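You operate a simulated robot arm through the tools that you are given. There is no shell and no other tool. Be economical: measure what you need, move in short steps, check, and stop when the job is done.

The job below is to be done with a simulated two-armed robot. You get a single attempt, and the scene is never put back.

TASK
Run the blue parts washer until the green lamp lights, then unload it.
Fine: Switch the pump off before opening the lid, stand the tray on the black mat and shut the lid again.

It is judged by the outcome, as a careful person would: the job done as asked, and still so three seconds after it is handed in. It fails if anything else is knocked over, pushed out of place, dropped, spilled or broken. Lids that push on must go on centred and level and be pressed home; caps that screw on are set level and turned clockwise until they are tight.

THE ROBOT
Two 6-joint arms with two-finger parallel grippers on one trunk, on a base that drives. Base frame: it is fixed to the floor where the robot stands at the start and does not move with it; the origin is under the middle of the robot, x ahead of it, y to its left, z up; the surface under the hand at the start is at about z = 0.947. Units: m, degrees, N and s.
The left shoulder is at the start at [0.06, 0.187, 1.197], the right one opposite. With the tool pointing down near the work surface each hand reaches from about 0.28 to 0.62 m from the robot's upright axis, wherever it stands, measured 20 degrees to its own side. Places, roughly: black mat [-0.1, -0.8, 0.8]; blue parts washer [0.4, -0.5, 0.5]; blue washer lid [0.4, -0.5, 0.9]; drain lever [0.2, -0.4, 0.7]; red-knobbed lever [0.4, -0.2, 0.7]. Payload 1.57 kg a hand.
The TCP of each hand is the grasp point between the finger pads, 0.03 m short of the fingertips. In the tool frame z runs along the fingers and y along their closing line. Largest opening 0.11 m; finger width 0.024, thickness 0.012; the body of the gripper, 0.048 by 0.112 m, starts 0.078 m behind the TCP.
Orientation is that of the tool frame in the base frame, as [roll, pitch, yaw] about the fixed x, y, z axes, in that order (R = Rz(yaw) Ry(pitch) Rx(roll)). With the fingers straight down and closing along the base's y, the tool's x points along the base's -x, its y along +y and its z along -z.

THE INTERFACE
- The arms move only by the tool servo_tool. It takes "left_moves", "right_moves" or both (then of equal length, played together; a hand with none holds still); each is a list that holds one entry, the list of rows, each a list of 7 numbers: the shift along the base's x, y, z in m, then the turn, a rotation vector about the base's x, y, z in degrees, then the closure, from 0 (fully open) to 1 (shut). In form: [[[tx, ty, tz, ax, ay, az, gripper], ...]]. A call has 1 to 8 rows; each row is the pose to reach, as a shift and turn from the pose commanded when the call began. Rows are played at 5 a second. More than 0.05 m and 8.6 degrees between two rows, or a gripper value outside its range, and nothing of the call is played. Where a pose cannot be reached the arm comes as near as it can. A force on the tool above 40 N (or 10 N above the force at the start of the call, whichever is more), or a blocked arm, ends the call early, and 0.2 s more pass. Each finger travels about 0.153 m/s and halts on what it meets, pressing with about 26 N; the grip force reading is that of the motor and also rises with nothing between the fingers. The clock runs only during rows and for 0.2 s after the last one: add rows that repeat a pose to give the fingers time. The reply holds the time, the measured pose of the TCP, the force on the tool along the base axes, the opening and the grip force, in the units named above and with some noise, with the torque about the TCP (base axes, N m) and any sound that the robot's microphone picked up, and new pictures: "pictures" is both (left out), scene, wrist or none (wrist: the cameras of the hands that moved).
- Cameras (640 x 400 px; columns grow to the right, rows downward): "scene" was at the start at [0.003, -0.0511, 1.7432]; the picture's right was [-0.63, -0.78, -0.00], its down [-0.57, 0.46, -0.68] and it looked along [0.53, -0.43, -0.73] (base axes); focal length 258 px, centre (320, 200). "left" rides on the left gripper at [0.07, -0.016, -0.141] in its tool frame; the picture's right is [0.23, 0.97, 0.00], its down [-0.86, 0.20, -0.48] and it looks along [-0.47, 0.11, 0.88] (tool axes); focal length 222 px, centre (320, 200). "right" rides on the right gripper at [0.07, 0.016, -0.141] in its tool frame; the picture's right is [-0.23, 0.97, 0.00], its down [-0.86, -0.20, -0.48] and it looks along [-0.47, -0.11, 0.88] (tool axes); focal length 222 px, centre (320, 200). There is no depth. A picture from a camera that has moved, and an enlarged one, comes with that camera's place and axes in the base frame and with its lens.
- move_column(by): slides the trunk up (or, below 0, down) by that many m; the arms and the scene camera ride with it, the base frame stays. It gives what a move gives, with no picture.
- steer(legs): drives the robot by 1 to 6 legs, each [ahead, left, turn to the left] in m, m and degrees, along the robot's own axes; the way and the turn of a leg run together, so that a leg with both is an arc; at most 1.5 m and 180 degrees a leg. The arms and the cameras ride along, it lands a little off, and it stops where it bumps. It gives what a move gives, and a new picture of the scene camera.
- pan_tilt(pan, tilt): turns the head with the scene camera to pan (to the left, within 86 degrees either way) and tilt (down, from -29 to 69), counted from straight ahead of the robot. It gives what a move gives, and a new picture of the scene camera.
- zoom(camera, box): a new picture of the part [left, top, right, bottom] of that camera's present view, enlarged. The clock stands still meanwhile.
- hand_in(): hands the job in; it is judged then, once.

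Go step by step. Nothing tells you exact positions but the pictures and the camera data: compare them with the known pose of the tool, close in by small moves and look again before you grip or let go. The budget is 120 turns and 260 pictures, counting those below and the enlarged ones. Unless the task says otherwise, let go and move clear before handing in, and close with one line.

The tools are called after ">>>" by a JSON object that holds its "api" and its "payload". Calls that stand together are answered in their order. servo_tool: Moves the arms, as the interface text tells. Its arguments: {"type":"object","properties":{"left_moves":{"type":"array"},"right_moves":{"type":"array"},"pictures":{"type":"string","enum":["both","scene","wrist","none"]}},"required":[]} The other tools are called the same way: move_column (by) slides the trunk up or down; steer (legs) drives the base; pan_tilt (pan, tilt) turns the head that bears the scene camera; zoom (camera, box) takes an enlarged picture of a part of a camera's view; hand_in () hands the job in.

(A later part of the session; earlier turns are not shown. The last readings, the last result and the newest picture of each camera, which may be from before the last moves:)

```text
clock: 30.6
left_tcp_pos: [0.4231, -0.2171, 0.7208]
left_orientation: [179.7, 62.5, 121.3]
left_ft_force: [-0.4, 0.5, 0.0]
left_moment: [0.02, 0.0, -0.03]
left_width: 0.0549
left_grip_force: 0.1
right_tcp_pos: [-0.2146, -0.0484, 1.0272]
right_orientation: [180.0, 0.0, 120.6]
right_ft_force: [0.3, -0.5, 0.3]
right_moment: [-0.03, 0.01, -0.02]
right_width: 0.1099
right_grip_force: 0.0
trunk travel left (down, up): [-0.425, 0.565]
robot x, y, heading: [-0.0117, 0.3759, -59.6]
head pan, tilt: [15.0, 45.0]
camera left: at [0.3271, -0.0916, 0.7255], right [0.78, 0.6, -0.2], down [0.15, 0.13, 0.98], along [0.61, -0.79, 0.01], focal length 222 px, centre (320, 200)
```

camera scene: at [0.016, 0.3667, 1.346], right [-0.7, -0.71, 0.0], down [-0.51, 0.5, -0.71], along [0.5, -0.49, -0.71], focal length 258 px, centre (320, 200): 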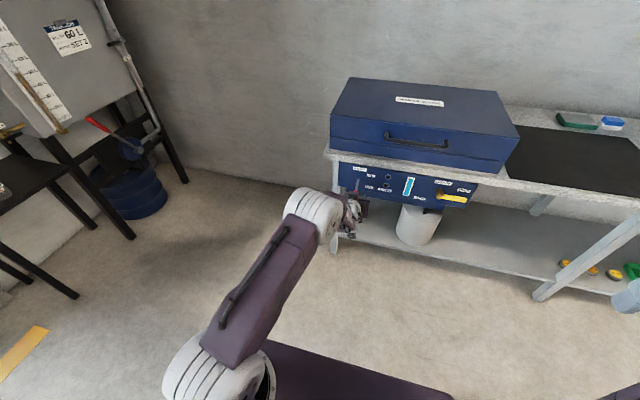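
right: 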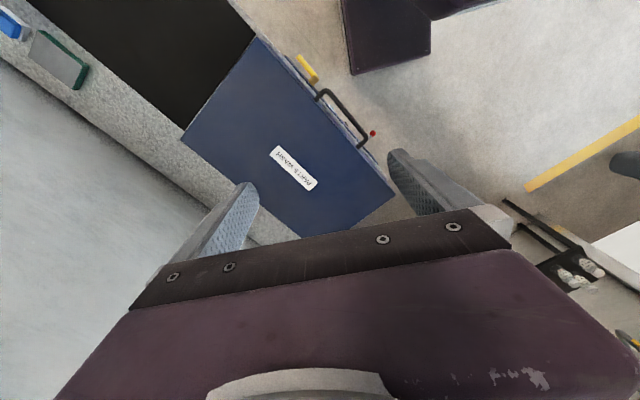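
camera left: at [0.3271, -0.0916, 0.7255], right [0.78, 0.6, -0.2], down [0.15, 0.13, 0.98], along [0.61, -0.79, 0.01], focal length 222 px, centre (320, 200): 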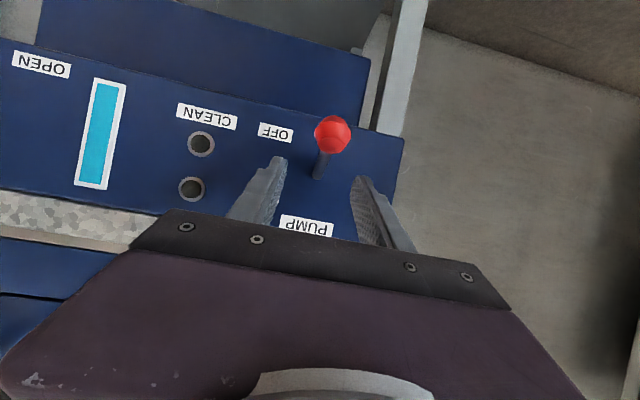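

The lever fell back to OFF. I'll instead cradle the ball from below with the fingers nearly shut (a groove) and push up. First retreat and drop below it.

>>> {"api": "servo_tool", "payload": {"left_moves": [[[-0.02, 0.034, 0, 0, 0, 0, 0.5], [-0.036, 0.06, 0, 0, 0, 0, 0.7], [-0.036, 0.06, -0.032, 0, 0, 0, 0.87], [-0.036, 0.06, -0.063, 0, 0, 0, 0.87], [-0.024, 0.039, -0.063, 0, 0, 0, 0.87], [-0.011, 0.019, -0.063, 0, 0, 0, 0.87], [-0.011, 0.019, -0.063, 0, 0, 0, 0.87]]], "pictures": "both"}}

```text
clock: 32.2
left_tcp_pos: [0.412, -0.1963, 0.6608]
left_orientation: [179.8, 62.6, 121.3]
left_ft_force: [0.8, -0.3, 0.6]
left_moment: [-0.03, 0.01, -0.01]
left_width: 0.0145
left_grip_force: 0.1
right_tcp_pos: [-0.2157, -0.0486, 1.0267]
right_orientation: [-180.0, 0.0, 120.7]
right_ft_force: [0.0, -0.4, 0.3]
right_moment: [0.01, 0.01, -0.01]
right_width: 0.1098
right_grip_force: 0.1
trunk travel left (down, up): [-0.425, 0.565]
robot x, y, heading: [-0.0153, 0.3732, -59.0]
head pan, tilt: [15.0, 45.0]
camera scene: at [0.0151, 0.3682, 1.346], right [-0.7, -0.71, 0.0], down [-0.51, 0.49, -0.71], along [0.51, -0.49, -0.71], focal length 258 px, centre (320, 200)
camera left: at [0.3156, -0.0718, 0.6628], right [0.78, 0.6, -0.2], down [0.15, 0.13, 0.98], along [0.61, -0.79, 0.01], focal length 222 px, centre (320, 200)
```

scene: 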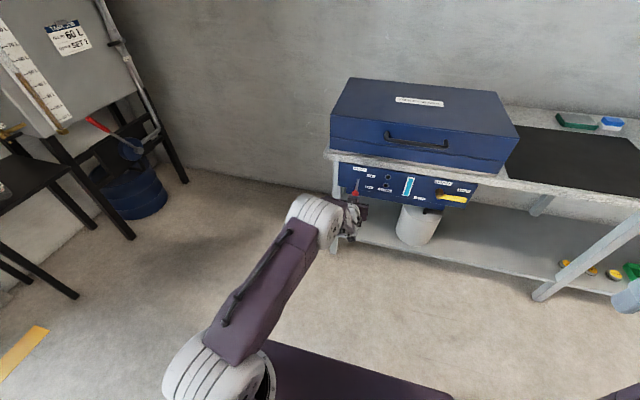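
left: 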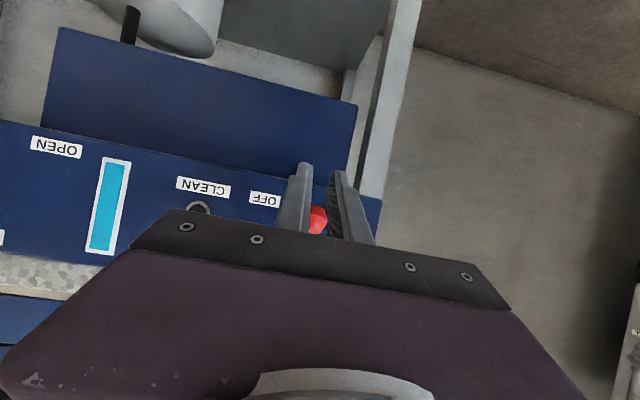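

Groove is right under the ball. Push up.

>>> {"api": "servo_tool", "payload": {"left_moves": [[[0, 0, 0.01, 0, 0, 0, 0.87], [0, 0, 0.02, 0, 0, 0, 0.87], [0, 0, 0.03, 0, 0, 0, 0.87], [0, 0, 0.04, 0, 0, 0, 0.87], [0.001, -0.001, 0.048, 0, 0, 0, 0.87], [0.001, -0.002, 0.056, 0, 0, 0, 0.87], [0.003, -0.005, 0.064, 0, 0, 0, 0.87]]], "pictures": "both"}}

```text
clock: 33.8
left_tcp_pos: [0.4124, -0.201, 0.7143]
left_orientation: [179.7, 61.6, 121.0]
left_ft_force: [-12.7, 14.6, -23.7]
left_moment: [0.27, 0.19, -0.12]
left_width: 0.0177
left_grip_force: 17.1
right_tcp_pos: [-0.2164, -0.0496, 1.0258]
right_orientation: [180.0, 0.0, 120.7]
right_ft_force: [0.3, -0.5, -0.5]
right_moment: [0.01, -0.03, 0.0]
right_width: 0.1101
right_grip_force: 0.1
trunk travel left (down, up): [-0.425, 0.565]
robot x, y, heading: [-0.0138, 0.3733, -59.8]
head pan, tilt: [15.0, 45.0]
camera scene: at [0.0157, 0.3668, 1.3455], right [-0.7, -0.71, 0.0], down [-0.51, 0.5, -0.71], along [0.5, -0.49, -0.71], focal length 258 px, centre (320, 200)
camera left: at [0.3176, -0.0746, 0.7212], right [0.78, 0.6, -0.2], down [0.16, 0.11, 0.98], along [0.61, -0.79, -0.01], focal length 222 px, centre (320, 200)
```

scene: 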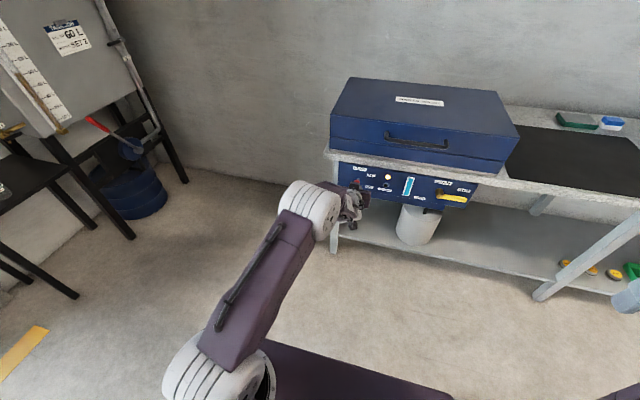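
left: 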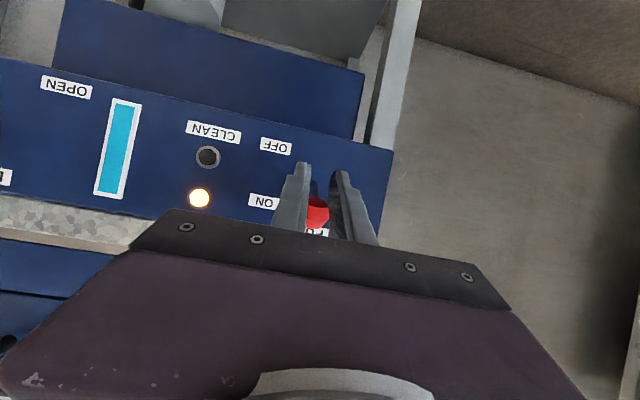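

The upper lamp lit – pump on. Back down and out a bit to see if it holds.

>>> {"api": "servo_tool", "payload": {"left_moves": [[[0, 0, -0.015, 0, 0, 0, 0.87], [0, 0, -0.03, 0, 0, 0, 0.87], [-0.015, 0.025, -0.035, 0, 0, 0, 0.87], [-0.03, 0.05, -0.035, 0, 0, 0, 0.87]]], "pictures": "wrist"}}

```text
clock: 34.8
left_tcp_pos: [0.383, -0.1514, 0.6877]
left_orientation: [179.8, 62.6, 121.3]
left_ft_force: [0.3, 0.0, -0.5]
left_moment: [-0.03, -0.01, 0.01]
left_width: 0.014
left_grip_force: 0.0
right_tcp_pos: [-0.2155, -0.0492, 1.0271]
right_orientation: [179.9, 0.0, 120.6]
right_ft_force: [0.3, 0.8, -0.3]
right_moment: [0.01, 0.01, 0.02]
right_width: 0.11
right_grip_force: 0.1
trunk travel left (down, up): [-0.425, 0.565]
robot x, y, heading: [-0.0201, 0.3731, -59.5]
head pan, tilt: [15.0, 45.0]
camera left: at [0.2875, -0.0266, 0.6913], right [0.78, 0.6, -0.2], down [0.15, 0.13, 0.98], along [0.61, -0.79, 0.01], focal length 222 px, centre (320, 200)
```

left: 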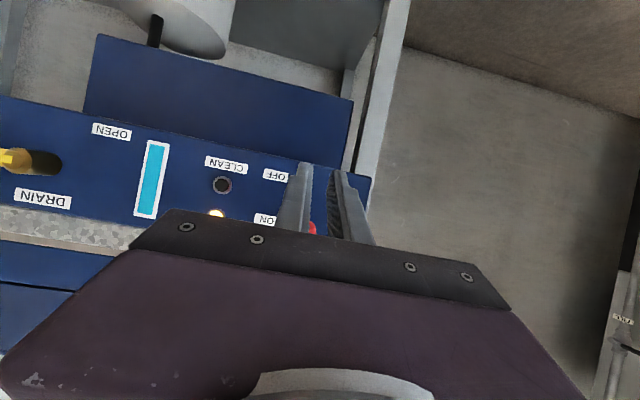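

The lever holds at ON. I'll raise the hand to stage above the knob level for switching off, and wait for the CLEAN lamp.

>>> {"api": "servo_tool", "payload": {"left_moves": [[[-0.01, 0.017, 0.025, 0, 0, 0, 0.87], [-0.01, 0.017, 0.05, 0, 0, 0, 0.87], [-0.01, 0.017, 0.07, 0, 0, 0, 0.87], [-0.01, 0.017, 0.07, 0, 0, 0, 0.87], [-0.01, 0.017, 0.07, 0, 0, 0, 0.87], [-0.01, 0.017, 0.07, 0, 0, 0, 0.87], [-0.01, 0.017, 0.07, 0, 0, 0, 0.87], [-0.01, 0.017, 0.07, 0, 0, 0, 0.87]]], "pictures": "both"}}

```text
clock: 36.6
left_tcp_pos: [0.3733, -0.1356, 0.7577]
left_orientation: [179.7, 62.6, 121.4]
left_ft_force: [0.0, -0.5, -0.3]
left_moment: [-0.02, 0.01, -0.01]
left_width: 0.014
left_grip_force: 0.1
right_tcp_pos: [-0.2152, -0.0503, 1.0268]
right_orientation: [180.0, 0.0, 120.6]
right_ft_force: [-0.4, 1.1, 0.8]
right_moment: [-0.02, 0.01, 0.02]
right_width: 0.11
right_grip_force: 0.0
trunk travel left (down, up): [-0.425, 0.565]
robot x, y, heading: [-0.0167, 0.3731, -59.2]
head pan, tilt: [15.0, 45.0]
camera scene: at [0.0153, 0.368, 1.346], right [-0.7, -0.71, 0.0], down [-0.51, 0.49, -0.71], along [0.51, -0.49, -0.71], focal length 258 px, centre (320, 200)
camera left: at [0.2788, -0.0099, 0.7616], right [0.78, 0.6, -0.2], down [0.15, 0.13, 0.98], along [0.61, -0.79, 0.01], focal length 222 px, centre (320, 200)
```

scene: 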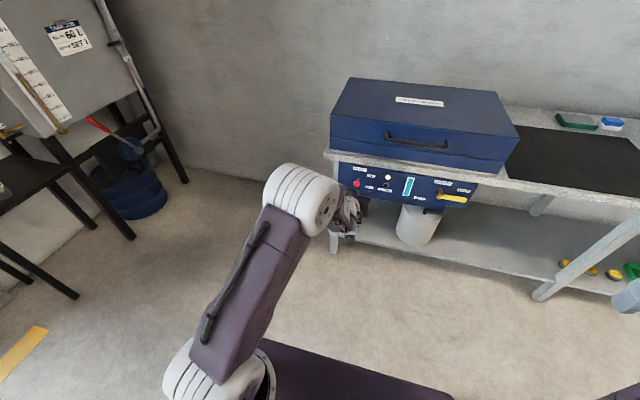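
left: 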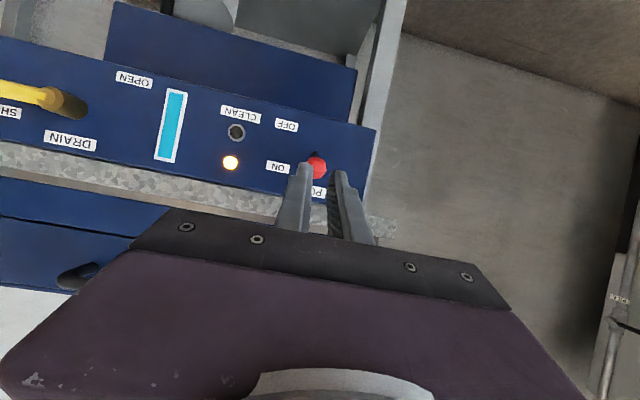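

Amber lamp is steady; knob now at z≈0.73. I'll wait for the green CLEAN lamp.

>>> {"api": "servo_tool", "payload": {"left_moves": [[[0, 0, 0, 0, 0, 0, 0.87], [0, 0, 0, 0, 0, 0, 0.87], [0, 0, 0, 0, 0, 0, 0.87], [0, 0, 0, 0, 0, 0, 0.87], [0, 0, 0, 0, 0, 0, 0.87], [0, 0, 0, 0, 0, 0, 0.87], [0, 0, 0, 0, 0, 0, 0.87], [0, 0, 0, 0, 0, 0, 0.87]]], "pictures": "none"}}

>>> {"api": "servo_tool", "payload": {"left_moves": [[[0, 0, 0, 0, 0, 0, 0.87], [0, 0, 0, 0, 0, 0, 0.87], [0, 0, 0, 0, 0, 0, 0.87], [0, 0, 0, 0, 0, 0, 0.87], [0, 0, 0, 0, 0, 0, 0.87], [0, 0, 0, 0, 0, 0, 0.87], [0, 0, 0, 0, 0, 0, 0.87], [0, 0, 0, 0, 0, 0, 0.87]]], "pictures": "none"}}

>>> {"api": "servo_tool", "payload": {"left_moves": [[[0, 0, 0, 0, 0, 0, 0.87], [0, 0, 0, 0, 0, 0, 0.87], [0, 0, 0, 0, 0, 0, 0.87], [0, 0, 0, 0, 0, 0, 0.87], [0, 0, 0, 0, 0, 0, 0.87], [0, 0, 0, 0, 0, 0, 0.87], [0, 0, 0, 0, 0, 0, 0.87], [0, 0, 0, 0, 0, 0, 0.87]]], "pictures": "wrist"}}

```text
clock: 38.4
left_tcp_pos: [0.3753, -0.1358, 0.7577]
left_orientation: [179.8, 62.6, 121.3]
left_ft_force: [0.7, -0.8, -0.3]
left_moment: [-0.01, 0.0, -0.01]
left_width: 0.0143
left_grip_force: 0.1
right_tcp_pos: [-0.2144, -0.0487, 1.0272]
right_orientation: [-179.9, 0.0, 120.6]
right_ft_force: [0.7, 0.7, -0.9]
right_moment: [-0.03, -0.02, 0.0]
right_width: 0.11
right_grip_force: 0.0
trunk travel left (down, up): [-0.425, 0.565]
robot x, y, heading: [-0.0141, 0.3749, -59.6]
head pan, tilt: [15.0, 45.0]
```

```text
clock: 40.2
left_tcp_pos: [0.3745, -0.1359, 0.7573]
left_orientation: [179.8, 62.6, 121.3]
left_ft_force: [0.1, -0.1, 0.2]
left_moment: [0.01, 0.01, 0.0]
left_width: 0.0143
left_grip_force: 0.1
right_tcp_pos: [-0.2155, -0.0486, 1.0272]
right_orientation: [-180.0, 0.0, 120.6]
right_ft_force: [0.1, -0.8, -1.2]
right_moment: [-0.03, 0.04, 0.0]
right_width: 0.1101
right_grip_force: 0.1
trunk travel left (down, up): [-0.425, 0.565]
robot x, y, heading: [-0.0098, 0.3731, -59.4]
head pan, tilt: [15.0, 45.0]
```

```text
clock: 42.0
left_tcp_pos: [0.3738, -0.1339, 0.7578]
left_orientation: [179.8, 62.6, 121.3]
left_ft_force: [0.2, 0.3, -0.4]
left_moment: [0.0, 0.0, -0.01]
left_width: 0.0143
left_grip_force: 0.0
right_tcp_pos: [-0.215, -0.0498, 1.0267]
right_orientation: [-180.0, 0.1, 120.6]
right_ft_force: [-0.7, -0.2, 0.0]
right_moment: [-0.02, -0.03, 0.01]
right_width: 0.11
right_grip_force: 0.1
trunk travel left (down, up): [-0.425, 0.565]
robot x, y, heading: [-0.0137, 0.3733, -59.7]
head pan, tilt: [15.0, 45.0]
camera left: at [0.2788, -0.0099, 0.7616], right [0.78, 0.6, -0.2], down [0.15, 0.13, 0.98], along [0.61, -0.79, 0.01], focal length 222 px, centre (320, 200)
```

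left: 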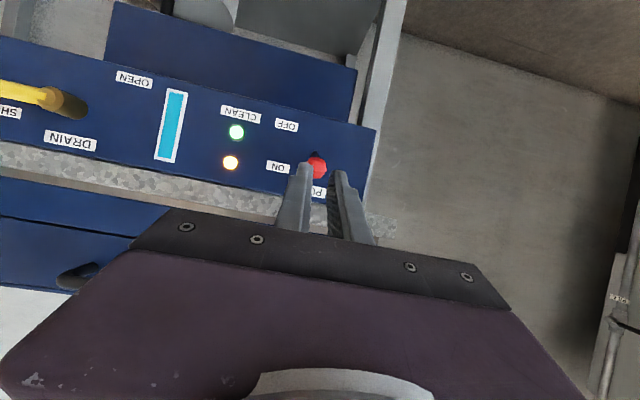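

Green is lit. Now move over the ball and push the lever down to OFF.

>>> {"api": "servo_tool", "payload": {"left_moves": [[[0.012, -0.02, 0.01, 0, 0, 0, 0.87], [0.024, -0.04, 0.01, 0, 0, 0, 0.87], [0.036, -0.06, 0.01, 0, 0, 0, 0.87], [0.047, -0.078, 0.01, 0, 0, 0, 0.87], [0.047, -0.078, 0.01, 0, 0, 0, 0.87]]], "pictures": "both"}}

```text
clock: 43.2
left_tcp_pos: [0.4197, -0.2146, 0.7664]
left_orientation: [179.7, 62.6, 121.2]
left_ft_force: [-0.3, -0.3, 0.0]
left_moment: [0.01, 0.01, -0.04]
left_width: 0.0142
left_grip_force: 0.1
right_tcp_pos: [-0.2148, -0.0489, 1.0266]
right_orientation: [-180.0, 0.1, 120.7]
right_ft_force: [0.1, 0.0, 0.1]
right_moment: [0.0, 0.01, 0.03]
right_width: 0.1102
right_grip_force: 0.1
trunk travel left (down, up): [-0.425, 0.565]
robot x, y, heading: [-0.011, 0.3754, -59.4]
head pan, tilt: [15.0, 45.0]
camera scene: at [0.0151, 0.3682, 1.346], right [-0.7, -0.71, 0.0], down [-0.51, 0.49, -0.71], along [0.51, -0.49, -0.71], focal length 258 px, centre (320, 200)
camera left: at [0.3242, -0.0881, 0.7706], right [0.78, 0.6, -0.2], down [0.15, 0.13, 0.98], along [0.61, -0.79, 0.01], focal length 222 px, centre (320, 200)
```

scene: 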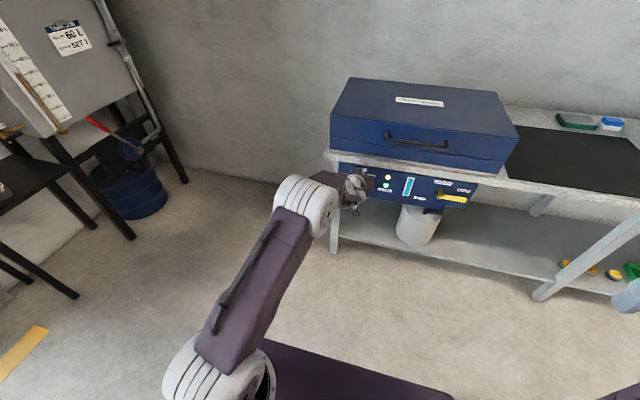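
left: 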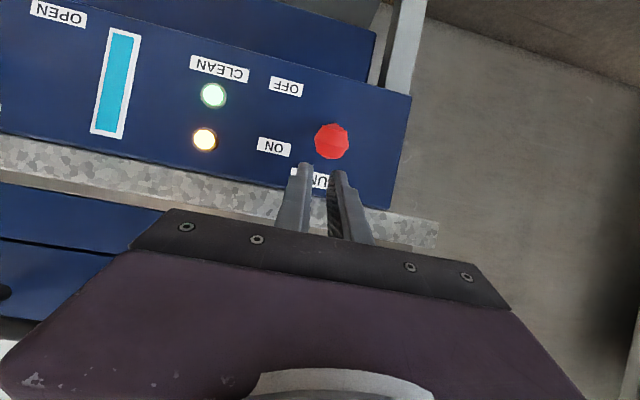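

>>> {"api": "servo_tool", "payload": {"left_moves": [[[0.002, 0.001, -0.01, 0, 0, 0, 0.87], [0.002, 0.001, -0.02, 0, 0, 0, 0.87], [0.002, 0.001, -0.03, 0, 0, 0, 0.87], [0.002, 0.001, -0.04, 0, 0, 0, 0.87], [0.002, 0.001, -0.05, 0, 0, 0, 0.87], [0.002, 0.001, -0.06, 0, 0, 0, 0.87], [0.003, -0.001, -0.068, 0, 0, 0, 0.87]]], "pictures": "wrist"}}

```text
clock: 44.8
left_tcp_pos: [0.4233, -0.2151, 0.7048]
left_orientation: [179.7, 63.1, 121.3]
left_ft_force: [-1.3, -6.7, 13.7]
left_moment: [-0.2, 0.09, 0.03]
left_width: 0.0181
left_grip_force: 2.7
right_tcp_pos: [-0.2168, -0.048, 1.0271]
right_orientation: [180.0, 0.1, 120.5]
right_ft_force: [0.3, -0.2, 0.3]
right_moment: [0.03, 0.01, 0.01]
right_width: 0.1102
right_grip_force: 0.0
trunk travel left (down, up): [-0.425, 0.565]
robot x, y, heading: [-0.0138, 0.376, -59.4]
head pan, tilt: [15.0, 45.0]
camera left: at [0.3272, -0.0895, 0.7067], right [0.78, 0.6, -0.2], down [0.15, 0.14, 0.98], along [0.61, -0.79, 0.02], focal length 222 px, centre (320, 200)
```

left: 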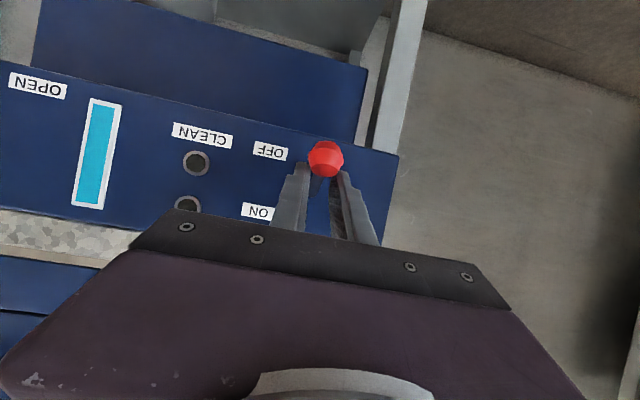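

Lamps are out and lever is back at OFF. Retreat, raise the trunk, then turn the gripper 90° for the lid handle.

>>> {"api": "servo_tool", "payload": {"left_moves": [[[-0.005, 0.009, 0.012, 0, 0, 0, 0.87], [-0.025, 0.043, 0.012, 0, 0, 0, 0.87], [-0.05, 0.085, 0.012, 0, 0, 0, 0.87], [-0.07, 0.12, 0.012, 0, 0, 0, 0.87]]], "pictures": "wrist"}}

>>> {"api": "move_column", "payload": {"by": 0.4}}

```text
clock: 45.8
left_tcp_pos: [0.3562, -0.0951, 0.714]
left_orientation: [179.4, 62.6, 121.1]
left_ft_force: [0.3, -0.4, 0.3]
left_moment: [0.02, 0.0, 0.03]
left_width: 0.0145
left_grip_force: 0.2
right_tcp_pos: [-0.2158, -0.049, 1.0271]
right_orientation: [-180.0, 0.1, 120.6]
right_ft_force: [0.0, -0.2, -0.3]
right_moment: [0.0, 0.0, 0.0]
right_width: 0.11
right_grip_force: 0.0
trunk travel left (down, up): [-0.425, 0.565]
robot x, y, heading: [-0.0138, 0.3762, -59.4]
head pan, tilt: [15.0, 45.0]
camera left: at [0.2593, 0.0303, 0.7172], right [0.78, 0.6, -0.2], down [0.15, 0.13, 0.98], along [0.61, -0.79, 0.01], focal length 222 px, centre (320, 200)
```

left: 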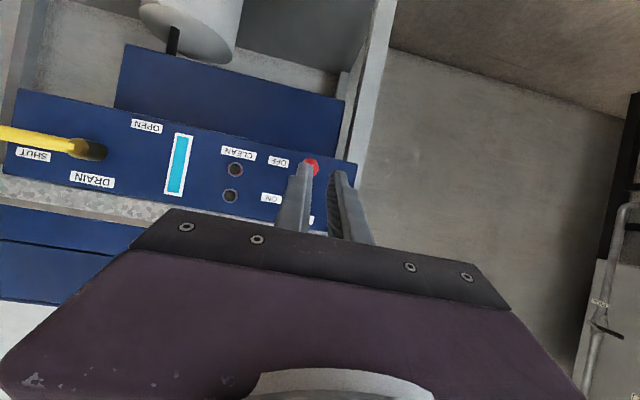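

```text
clock: 49.6
left_tcp_pos: [0.3554, -0.096, 1.1128]
left_orientation: [179.4, 62.5, 120.9]
left_ft_force: [0.3, 0.0, -0.2]
left_moment: [0.0, 0.01, -0.01]
left_width: 0.0143
left_grip_force: 0.0
right_tcp_pos: [-0.2162, -0.0483, 1.428]
right_orientation: [-180.0, 0.0, 120.6]
right_ft_force: [-0.1, -1.0, 0.4]
right_moment: [0.01, 0.01, -0.02]
right_width: 0.11
right_grip_force: 0.2
trunk travel left (down, up): [-0.825, 0.165]
robot x, y, heading: [-0.0165, 0.373, -59.6]
head pan, tilt: [15.0, 45.0]
```

>>> {"api": "servo_tool", "payload": {"left_moves": [[[0, 0, 0, 3.86, -6.48, -3.91, 0.5], [0, 0, 0, 7.7, -13.0, -7.8, 0.5], [0, 0, 0, 11.6, -19.4, -11.7, 0.5], [0, 0, 0, 15.4, -25.9, -15.6, 0.5], [0, 0, 0, 19.3, -32.4, -19.5, 0.5], [0, 0, 0, 23.1, -38.9, -23.4, 0.5], [0, 0, 0, 27.0, -45.3, -27.3, 0.5], [0, 0, 0, 30.8, -51.8, -31.2, 0.5]]], "pictures": "none"}}

>>> {"api": "servo_tool", "payload": {"left_moves": [[[0, 0, 0, 3.7, -6.2, -3.7, 0.5], [0, 0, 0, 7.0, -11.8, -7.1, 0.5], [0, 0, 0, 10.2, -17.1, -10.3, 0.5], [0, 0, 0, 10.2, -17.1, -10.3, 0.5]]], "pictures": "both"}}

```text
clock: 51.4
left_tcp_pos: [0.3556, -0.0948, 1.1121]
left_orientation: [118.5, 19.5, 41.4]
left_ft_force: [-0.5, -1.5, -0.1]
left_moment: [-0.02, -0.03, -0.04]
left_width: 0.0552
left_grip_force: 0.0
right_tcp_pos: [-0.2153, -0.0491, 1.4264]
right_orientation: [-180.0, 0.0, 120.6]
right_ft_force: [0.7, -0.8, -0.5]
right_moment: [-0.01, -0.03, -0.02]
right_width: 0.1101
right_grip_force: 0.1
trunk travel left (down, up): [-0.825, 0.165]
robot x, y, heading: [-0.0155, 0.3744, -59.2]
head pan, tilt: [15.0, 45.0]
```

```text
clock: 52.4
left_tcp_pos: [0.3558, -0.0961, 1.1122]
left_orientation: [116.6, -0.2, 30.7]
left_ft_force: [-0.8, -0.7, -0.4]
left_moment: [0.01, 0.02, -0.01]
left_width: 0.0551
left_grip_force: 0.2
right_tcp_pos: [-0.2145, -0.0482, 1.4266]
right_orientation: [179.9, 0.0, 120.6]
right_ft_force: [0.3, 1.1, 0.1]
right_moment: [0.01, 0.02, 0.0]
right_width: 0.1099
right_grip_force: 0.1
trunk travel left (down, up): [-0.825, 0.165]
robot x, y, heading: [-0.0092, 0.3741, -59.3]
head pan, tilt: [15.0, 45.0]
camera scene: at [0.0152, 0.368, 1.746], right [-0.7, -0.71, 0.0], down [-0.51, 0.49, -0.71], along [0.51, -0.49, -0.71], focal length 258 px, centre (320, 200)
camera left: at [0.3475, 0.0537, 1.1618], right [0.41, -0.26, 0.87], down [-0.91, -0.15, 0.39], along [0.03, -0.95, -0.3], focal length 222 px, centre (320, 200)
```

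scene: 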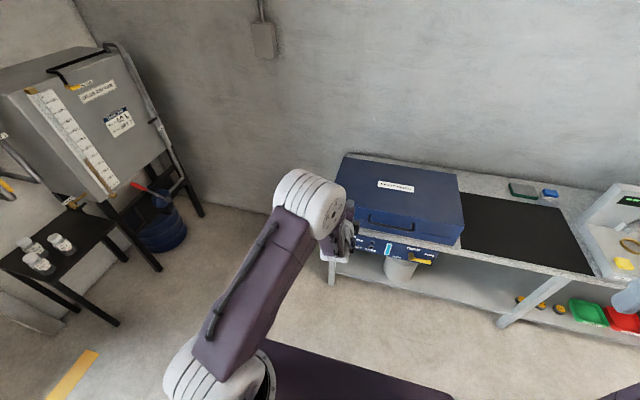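
left: 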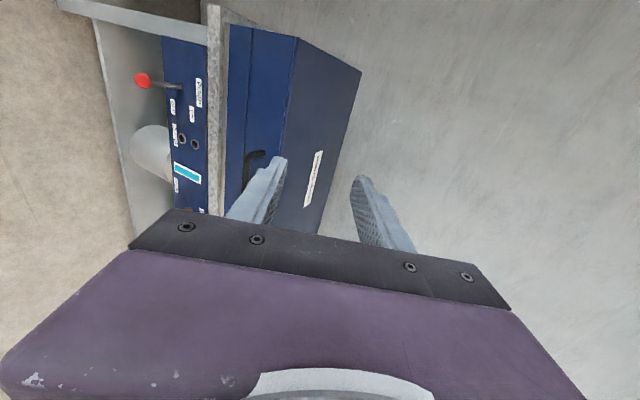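

>>> {"api": "zoom", "payload": {"camera": "scene", "box": [320, 140, 480, 270]}}

>>> {"api": "steer", "payload": {"legs": [[0.0, -0.15, 0]]}}

>>> {"api": "zoom", "payload": {"camera": "left", "box": [0, 0, 640, 400]}}

```text
3.08 times, centred on (400, 205) of scene
camera zoom: at [0.0152, 0.368, 1.746], right [-0.7, -0.71, 0.0], down [-0.51, 0.49, -0.71], along [0.51, -0.49, -0.71], focal length 795 px, centre (74, 185)
```

zoom: 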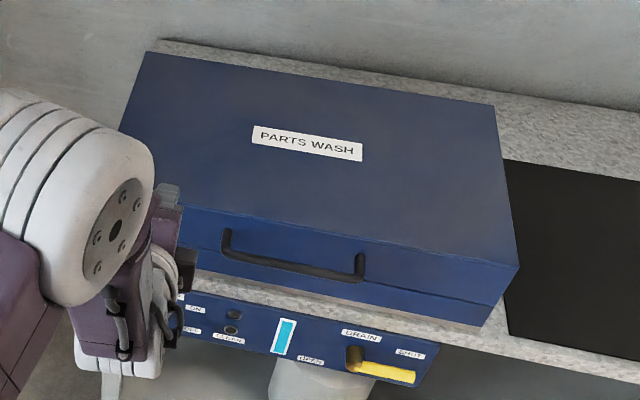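

```text
clock: 53.8
left_tcp_pos: [0.2273, -0.1722, 1.1114]
left_orientation: [116.7, -0.1, 30.6]
left_ft_force: [-0.5, 0.1, 0.8]
left_moment: [-0.01, 0.0, -0.01]
left_width: 0.0551
left_grip_force: 0.1
right_tcp_pos: [-0.3427, -0.1209, 1.4276]
right_orientation: [-179.9, -0.1, 120.4]
right_ft_force: [-0.1, 1.1, 0.1]
right_moment: [-0.01, 0.01, -0.01]
right_width: 0.1102
right_grip_force: 0.1
trunk travel left (down, up): [-0.825, 0.165]
robot x, y, heading: [-0.1431, 0.2985, -59.9]
head pan, tilt: [15.0, 45.0]
camera scene: at [-0.1099, 0.2941, 1.7459], right [-0.7, -0.71, 0.0], down [-0.51, 0.5, -0.71], along [0.5, -0.5, -0.71], focal length 258 px, centre (320, 200)
```

scene: 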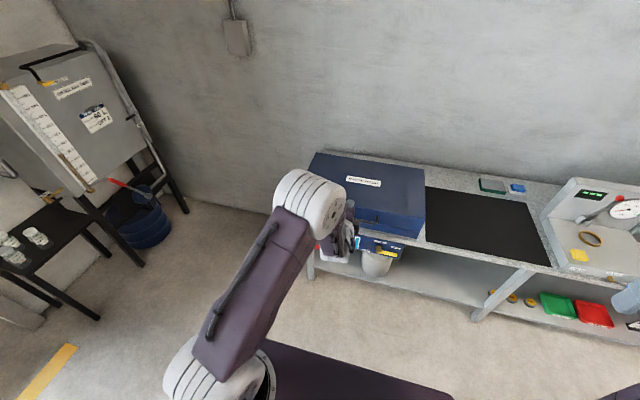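

```text
1.00 times, centred on (320, 200) of left (not enlarged: the box is as wide or as high as the picture)
camera zoom: at [0.2203, -0.0217, 1.1614], right [0.42, -0.26, 0.87], down [-0.91, -0.14, 0.39], along [0.02, -0.95, -0.3], focal length 222 px, centre (320, 200)
```

zoom: 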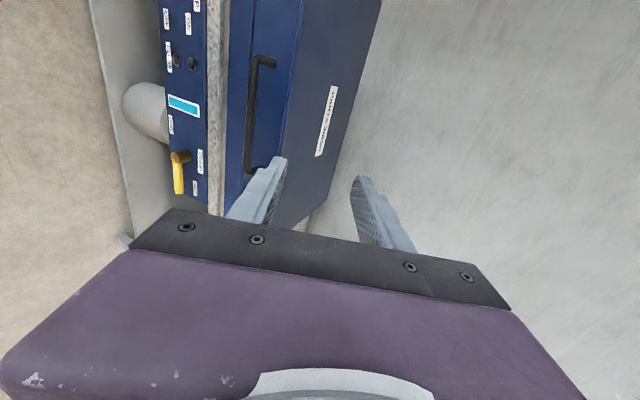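

Handle bar centre is at about [0.30, -0.307, 0.915]. I'll raise the trunk fully, draw the hand in with a steeper pitch, then drive up to the bench.

>>> {"api": "move_column", "payload": {"by": 0.16}}

>>> {"api": "servo_tool", "payload": {"left_moves": [[[-0.0167, 0.0283, -0.027, 3.0, 1.8, 0, 0.5], [-0.033, 0.0567, -0.054, 6.0, 3.5, 0, 0.5], [-0.05, 0.085, -0.081, 9.0, 5.3, 0, 0.5], [-0.067, 0.113, -0.108, 12, 7.1, 0, 0.5], [-0.083, 0.142, -0.135, 15, 8.9, 0, 0.5], [-0.1, 0.17, -0.162, 18, 10.6, 0, 0.5], [-0.117, 0.198, -0.189, 21, 12.4, 0, 0.5], [-0.1335, 0.2266, -0.216, 24, 14.2, 0, 0.5]]], "pictures": "scene"}}

```text
clock: 55.6
left_tcp_pos: [0.2268, -0.1722, 1.2724]
left_orientation: [116.6, -0.1, 30.5]
left_ft_force: [0.3, 0.0, 0.7]
left_moment: [-0.01, 0.01, -0.01]
left_width: 0.0548
left_grip_force: 0.1
right_tcp_pos: [-0.3449, -0.1239, 1.5867]
right_orientation: [-179.9, 0.0, 120.5]
right_ft_force: [0.1, -0.1, 0.0]
right_moment: [-0.03, -0.02, -0.01]
right_width: 0.1101
right_grip_force: 0.0
trunk travel left (down, up): [-0.985, 0.005]
robot x, y, heading: [-0.141, 0.2993, -59.6]
head pan, tilt: [15.0, 45.0]
```

```text
clock: 57.4
left_tcp_pos: [0.0901, 0.0519, 1.0582]
left_orientation: [144.3, -0.2, 30.5]
left_ft_force: [-0.2, 0.2, 0.3]
left_moment: [0.01, -0.01, -0.01]
left_width: 0.055
left_grip_force: 0.0
right_tcp_pos: [-0.3468, -0.1235, 1.5869]
right_orientation: [-180.0, 0.0, 120.4]
right_ft_force: [-0.6, -0.8, 0.6]
right_moment: [0.0, -0.04, 0.02]
right_width: 0.1098
right_grip_force: 0.1
trunk travel left (down, up): [-0.985, 0.005]
robot x, y, heading: [-0.1421, 0.3013, -59.6]
head pan, tilt: [15.0, 45.0]
camera scene: at [-0.1145, 0.2926, 1.906], right [-0.7, -0.71, 0.0], down [-0.5, 0.5, -0.71], along [0.5, -0.5, -0.71], focal length 258 px, centre (320, 200)
```

scene: 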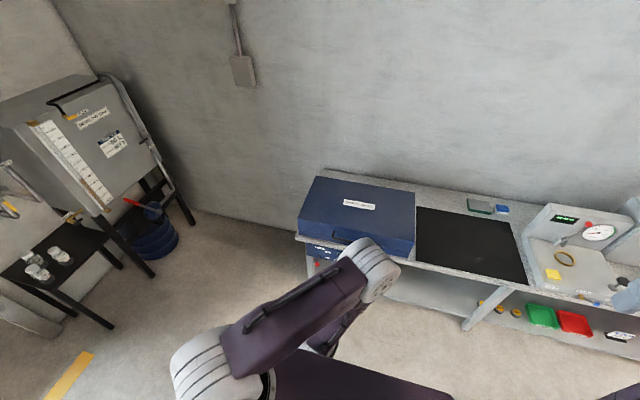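

Reach is fine. Drive up to the bench.

>>> {"api": "steer", "payload": {"legs": [[0.33, 0, 0]]}}

>>> {"api": "zoom", "payload": {"camera": "left", "box": [0, 0, 640, 400]}}

```text
clock: 59.5
left_tcp_pos: [0.2531, -0.2203, 1.0587]
left_orientation: [144.3, -0.2, 30.6]
left_ft_force: [-0.2, -0.7, 0.3]
left_moment: [0.0, -0.01, 0.02]
left_width: 0.0549
left_grip_force: 0.1
right_tcp_pos: [-0.1838, -0.3979, 1.5881]
right_orientation: [-180.0, 0.1, 120.5]
right_ft_force: [0.3, 0.0, 0.2]
right_moment: [-0.03, 0.01, -0.01]
right_width: 0.1098
right_grip_force: 0.1
trunk travel left (down, up): [-0.985, 0.005]
robot x, y, heading: [0.0182, 0.0259, -59.2]
head pan, tilt: [15.0, 45.0]
camera scene: at [0.0464, 0.021, 1.906], right [-0.7, -0.71, 0.0], down [-0.5, 0.49, -0.71], along [0.51, -0.5, -0.71], focal length 258 px, centre (320, 200)
```

scene: 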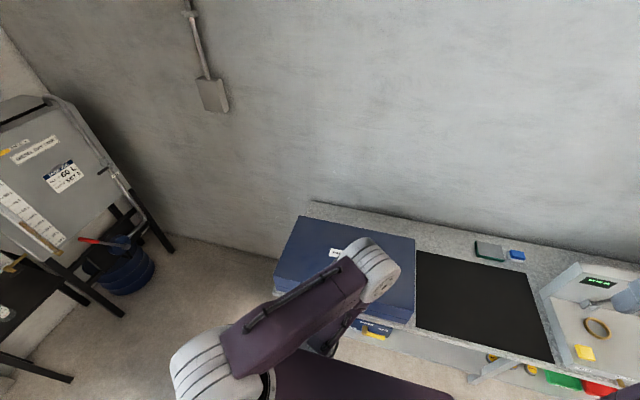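

```text
1.00 times, centred on (320, 200) of left (not enlarged: the box is as wide or as high as the picture)
camera zoom: at [0.2646, -0.1025, 1.1652], right [0.6, -0.57, 0.57], down [-0.8, -0.34, 0.5], along [-0.09, -0.75, -0.65], focal length 222 px, centre (320, 200)
```

zoom: 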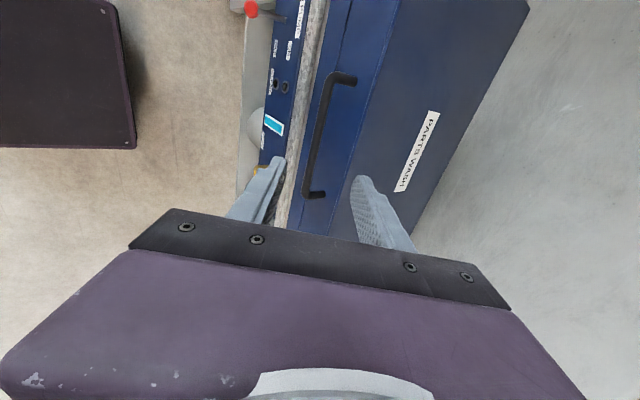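

The hand is lined up with the bar along its approach axis. I'll narrow the opening, advance most of the way and look.

>>> {"api": "servo_tool", "payload": {"left_moves": [[[0.012, -0.02, -0.0325, 0, 0, 0, 0.75], [0.024, -0.04, -0.065, 0, 0, 0, 0.75], [0.036, -0.06, -0.0975, 0, 0, 0, 0.75], [0.036, -0.06, -0.0975, 0, 0, 0, 0.75]]], "pictures": "wrist"}}

>>> {"api": "zoom", "payload": {"camera": "left", "box": [220, 60, 420, 260]}}

>>> {"api": "zoom", "payload": {"camera": "scene", "box": [260, 200, 460, 400]}}

```text
clock: 60.5
left_tcp_pos: [0.291, -0.2821, 0.9605]
left_orientation: [144.4, -0.1, 30.6]
left_ft_force: [-0.3, -0.1, 0.9]
left_moment: [-0.01, -0.02, 0.0]
left_width: 0.0274
left_grip_force: 0.1
right_tcp_pos: [-0.1819, -0.4008, 1.5862]
right_orientation: [180.0, 0.1, 120.4]
right_ft_force: [0.0, 1.1, -0.3]
right_moment: [0.03, 0.01, -0.01]
right_width: 0.1099
right_grip_force: 0.1
trunk travel left (down, up): [-0.985, 0.005]
robot x, y, heading: [0.0218, 0.0248, -59.7]
head pan, tilt: [15.0, 45.0]
camera left: at [0.3028, -0.1656, 1.0661], right [0.6, -0.57, 0.57], down [-0.8, -0.34, 0.5], along [-0.09, -0.75, -0.65], focal length 222 px, centre (320, 200)
```

left: 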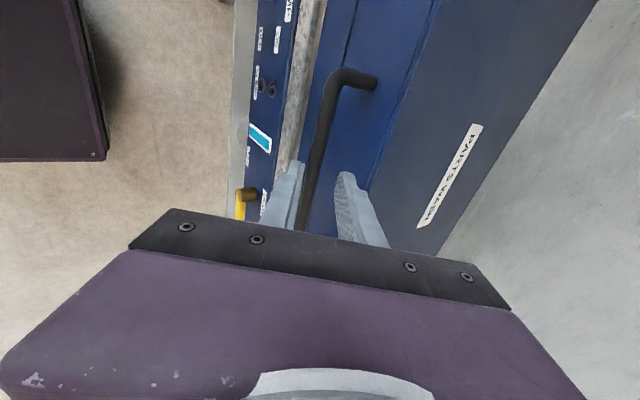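

```text
2.00 times, centred on (320, 160) of left
camera zoom: at [0.3028, -0.1656, 1.0661], right [0.6, -0.57, 0.57], down [-0.8, -0.34, 0.5], along [-0.09, -0.75, -0.65], focal length 444 px, centre (320, 280)
```

zoom: 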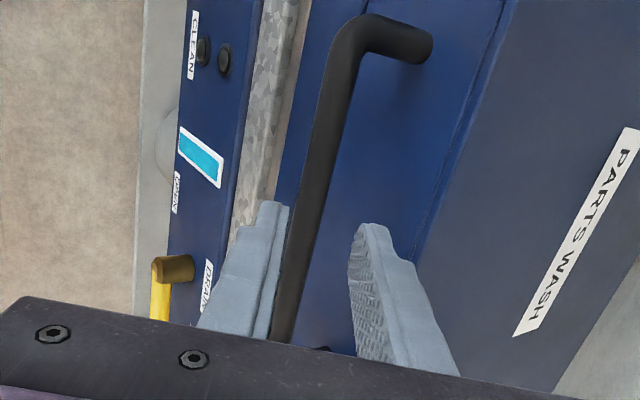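

```text
2.00 times, centred on (360, 300) of scene
camera zoom: at [0.0489, 0.0165, 1.906], right [-0.7, -0.71, 0.0], down [-0.5, 0.5, -0.71], along [0.5, -0.49, -0.71], focal length 517 px, centre (240, 0)
```

zoom: 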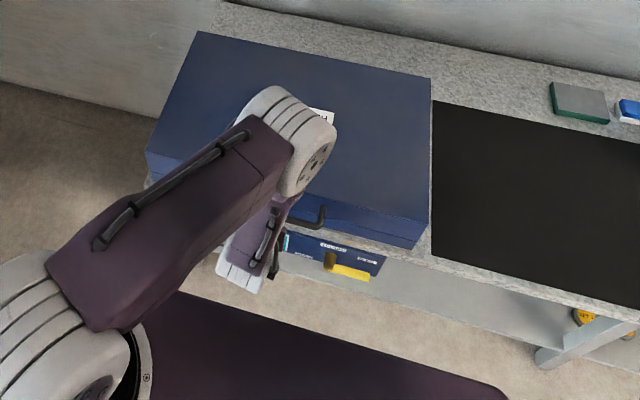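

>>> {"api": "servo_tool", "payload": {"left_moves": [[[0.004, -0.006, -0.013, 0, 0, 0, 0.75], [0.008, -0.013, -0.026, 0, 0, 0, 0.75], [0.0125, -0.021, -0.038, 0, 0, 0, 0.75], [0.0125, -0.021, -0.038, 0, 0, 0, 0.75]]], "pictures": "none"}}

>>> {"api": "zoom", "payload": {"camera": "left", "box": [220, 60, 420, 260]}}

```text
clock: 61.5
left_tcp_pos: [0.3038, -0.3024, 0.9222]
left_orientation: [144.4, -0.3, 30.6]
left_ft_force: [-0.3, 0.0, -0.1]
left_moment: [0.0, -0.03, -0.01]
left_width: 0.0271
left_grip_force: 0.1
right_tcp_pos: [-0.1828, -0.3985, 1.5873]
right_orientation: [-180.0, 0.0, 120.5]
right_ft_force: [0.5, 0.2, -0.5]
right_moment: [-0.04, -0.03, 0.01]
right_width: 0.1098
right_grip_force: 0.1
trunk travel left (down, up): [-0.985, 0.005]
robot x, y, heading: [0.018, 0.0229, -59.6]
head pan, tilt: [15.0, 45.0]
```

```text
2.00 times, centred on (320, 160) of left
camera zoom: at [0.3149, -0.185, 1.0296], right [0.6, -0.57, 0.57], down [-0.8, -0.34, 0.5], along [-0.09, -0.75, -0.65], focal length 444 px, centre (320, 280)
```

zoom: 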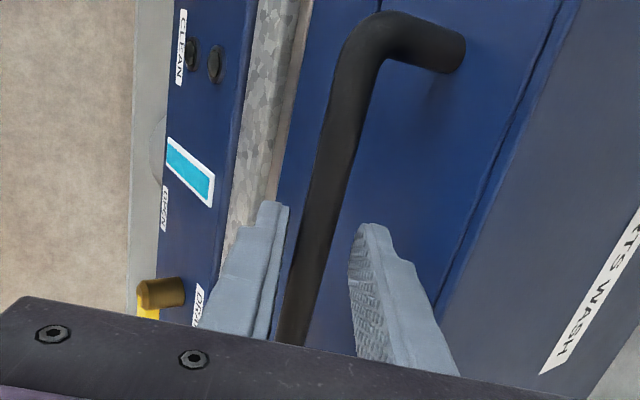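

The bar lies between the fingers; close on it.

>>> {"api": "servo_tool", "payload": {"left_moves": [[[0, 0, 0, 0, 0, 0, 0.85], [0, 0, 0, 0, 0, 0, 0.95], [0, 0, 0, 0, 0, 0, 1.0], [0, 0, 0, 0, 0, 0, 1.0]]], "pictures": "none"}}

>>> {"api": "zoom", "payload": {"camera": "left", "box": [220, 60, 420, 260]}}

```text
clock: 62.5
left_tcp_pos: [0.3026, -0.3002, 0.9238]
left_orientation: [144.5, -0.2, 30.7]
left_ft_force: [-6.1, 5.9, -3.8]
left_moment: [0.25, 0.24, 0.24]
left_width: 0.0136
left_grip_force: 30.6
right_tcp_pos: [-0.1832, -0.3982, 1.5874]
right_orientation: [180.0, -0.1, 120.5]
right_ft_force: [0.3, -0.1, -1.1]
right_moment: [0.02, 0.0, -0.04]
right_width: 0.1101
right_grip_force: 0.1
trunk travel left (down, up): [-0.985, 0.005]
robot x, y, heading: [0.0203, 0.0233, -59.8]
head pan, tilt: [15.0, 45.0]
```

```text
2.00 times, centred on (320, 160) of left
camera zoom: at [0.3142, -0.1839, 1.0299], right [0.6, -0.57, 0.57], down [-0.8, -0.34, 0.5], along [-0.09, -0.75, -0.65], focal length 444 px, centre (320, 280)
```

zoom: 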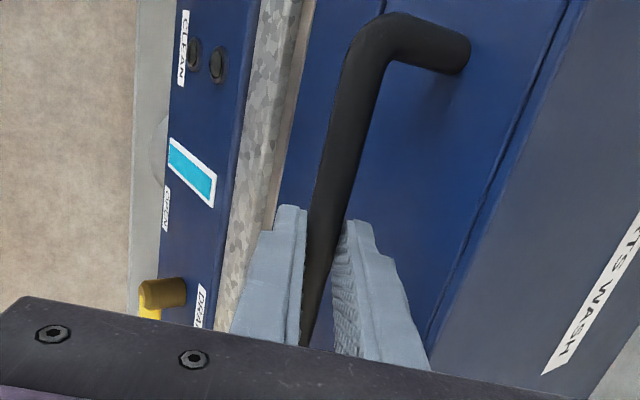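

Firm on the bar. Begin lifting the lid along its hinge arc (radius ≈0.386 m), first 16°.

>>> {"api": "servo_tool", "payload": {"left_moves": [[[0.001, -0.0018, 0.0134, 0, 0, 0, 1], [0.0024, -0.0041, 0.0266, 0, 0, 0, 1], [0.0039, -0.0067, 0.0397, 0, 0, 0, 1], [0.0057, -0.0098, 0.0527, 0, 0, 0, 1], [0.0077, -0.0132, 0.0656, 0, 0, 0, 1], [0.0099, -0.017, 0.0783, 0, 0, 0, 1], [0.0124, -0.0212, 0.0908, 0, 0, 0, 1], [0.0151, -0.0258, 0.1032, 0, 0, 0, 1]]], "pictures": "both"}}

```text
clock: 64.3
left_tcp_pos: [0.3179, -0.3254, 1.0266]
left_orientation: [144.3, -0.2, 30.5]
left_ft_force: [-7.5, 17.5, 3.5]
left_moment: [0.2, 0.23, 0.2]
left_width: 0.0138
left_grip_force: 30.2
right_tcp_pos: [-0.1828, -0.3955, 1.5889]
right_orientation: [179.9, 0.2, 120.5]
right_ft_force: [0.8, 0.5, -0.2]
right_moment: [0.02, -0.01, 0.02]
right_width: 0.1099
right_grip_force: 0.1
trunk travel left (down, up): [-0.985, 0.005]
robot x, y, heading: [0.0159, 0.0195, -59.6]
head pan, tilt: [15.0, 45.0]
camera scene: at [0.046, 0.0232, 1.9061], right [-0.7, -0.71, 0.0], down [-0.5, 0.49, -0.71], along [0.51, -0.5, -0.7], focal length 258 px, centre (320, 200)
camera left: at [0.3283, -0.2077, 1.1339], right [0.6, -0.57, 0.57], down [-0.8, -0.34, 0.5], along [-0.09, -0.75, -0.65], focal length 222 px, centre (320, 200)
```

scene: 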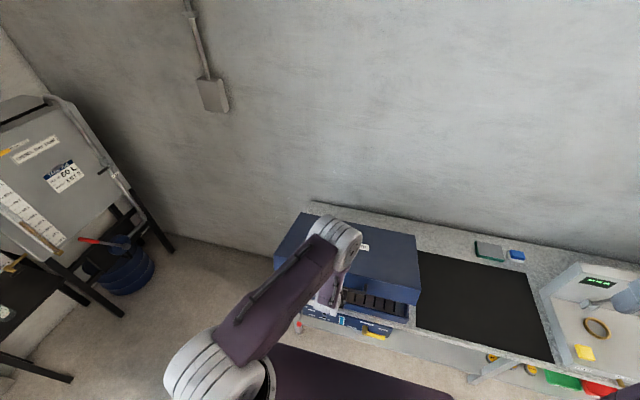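
left: 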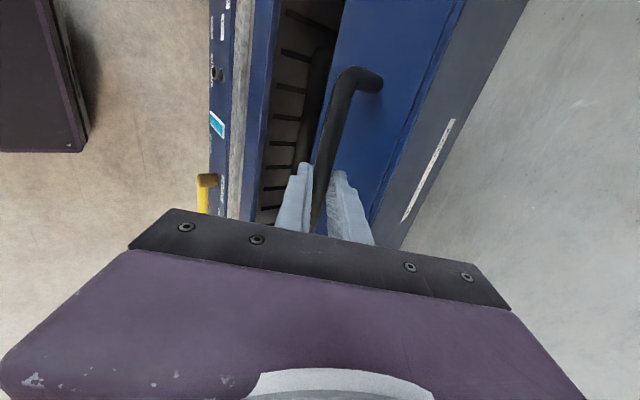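

The lid is opening and the tray is visible inside. Continue the arc with a slight inward correction, levelling the wrist.

>>> {"api": "servo_tool", "payload": {"left_moves": [[[0.0042, -0.0072, 0.0249, -2.6, -1.5, 0, 1], [0.0105, -0.018, 0.0485, -5.2, -3, 0, 1], [0.0177, -0.0302, 0.0712, -7.8, -4.5, 0, 1], [0.0256, -0.0438, 0.0928, -10.4, -6, 0, 1], [0.0343, -0.0586, 0.1133, -13, -7.5, 0, 1], [0.0436, -0.0746, 0.1325, -15.6, -9, 0, 1], [0.0537, -0.0917, 0.1504, -18.2, -10.5, 0, 1]]], "pictures": "both"}}

```text
clock: 65.9
left_tcp_pos: [0.3734, -0.4213, 1.1769]
left_orientation: [123.5, 0.0, 30.7]
left_ft_force: [3.2, -1.7, -10.2]
left_moment: [0.4, -0.25, 0.01]
left_width: 0.0135
left_grip_force: 30.3
right_tcp_pos: [-0.1798, -0.4012, 1.5868]
right_orientation: [179.9, 0.0, 120.5]
right_ft_force: [-0.2, 0.0, 0.7]
right_moment: [0.01, 0.0, -0.04]
right_width: 0.1101
right_grip_force: 0.0
trunk travel left (down, up): [-0.985, 0.005]
robot x, y, heading: [0.0204, 0.0236, -59.4]
head pan, tilt: [15.0, 45.0]
camera scene: at [0.0511, 0.015, 1.9059], right [-0.7, -0.71, 0.0], down [-0.51, 0.5, -0.71], along [0.5, -0.49, -0.71], focal length 258 px, centre (320, 200)
camera left: at [0.3689, -0.2771, 1.2426], right [0.47, -0.35, 0.81], down [-0.88, -0.19, 0.43], along [0.0, -0.92, -0.39], focal length 222 px, centre (320, 200)
```

scene: 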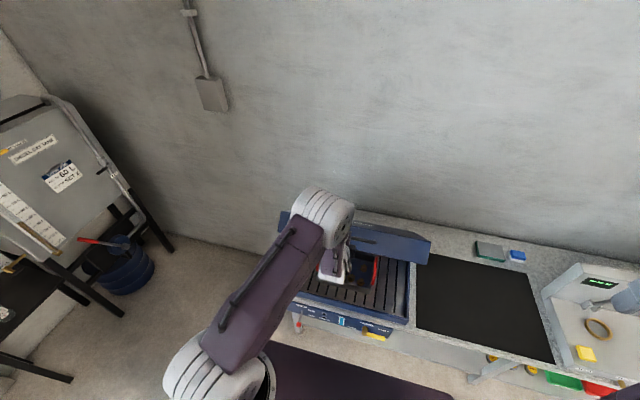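
left: 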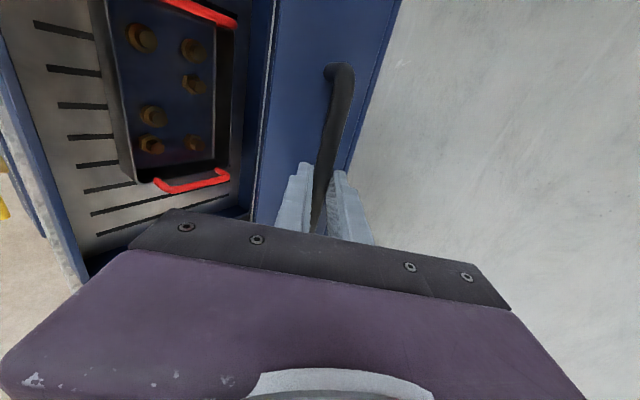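

Lid is about half open; the tray has two red end handles and holds parts. Continue the arc.

>>> {"api": "servo_tool", "payload": {"left_moves": [[[0.009, -0.0154, 0.0151, -2.1, -1.2, 0, 1], [0.0201, -0.0343, 0.03, -4.2, -2.4, 0, 1], [0.0317, -0.0542, 0.0433, -6.3, -3.6, 0, 1], [0.0438, -0.0748, 0.055, -8.4, -4.8, 0, 1], [0.0563, -0.0961, 0.0649, -10.5, -6, 0, 1], [0.069, -0.118, 0.0731, -12.6, -7.2, 0, 1], [0.0821, -0.1402, 0.0796, -14.7, -8.4, 0, 1]]], "pictures": "both"}}

```text
clock: 67.5
left_tcp_pos: [0.457, -0.562, 1.2504]
left_orientation: [107.2, 0.3, 30.5]
left_ft_force: [2.3, 0.7, -22.1]
left_moment: [0.82, -0.2, -0.46]
left_width: 0.0137
left_grip_force: 30.3
right_tcp_pos: [-0.1787, -0.4048, 1.5847]
right_orientation: [180.0, -0.1, 120.5]
right_ft_force: [0.4, 0.3, 1.0]
right_moment: [-0.05, 0.02, 0.01]
right_width: 0.1101
right_grip_force: 0.0
trunk travel left (down, up): [-0.985, 0.005]
robot x, y, heading: [0.016, 0.025, -59.3]
head pan, tilt: [15.0, 45.0]
camera scene: at [0.0536, 0.0114, 1.9057], right [-0.7, -0.71, 0.0], down [-0.51, 0.5, -0.7], along [0.5, -0.49, -0.71], focal length 258 px, centre (320, 200)
camera left: at [0.4455, -0.4075, 1.2766], right [0.34, -0.13, 0.93], down [-0.94, -0.09, 0.34], along [0.04, -0.99, -0.15], focal length 222 px, centre (320, 200)
```

scene: 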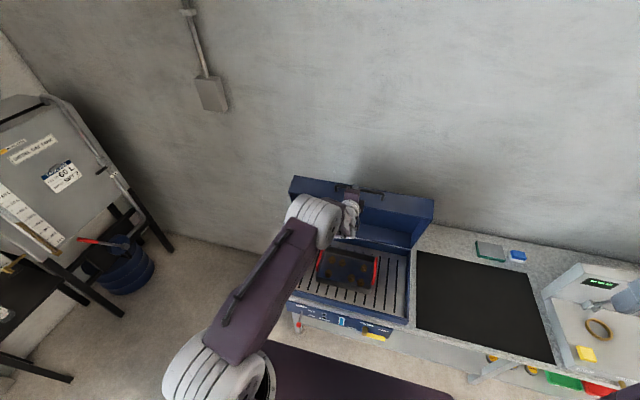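
left: 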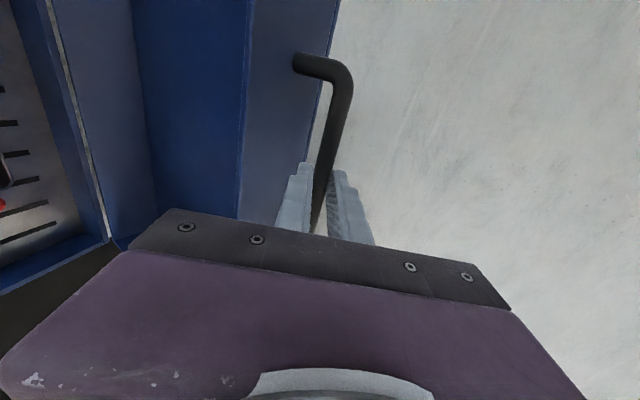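

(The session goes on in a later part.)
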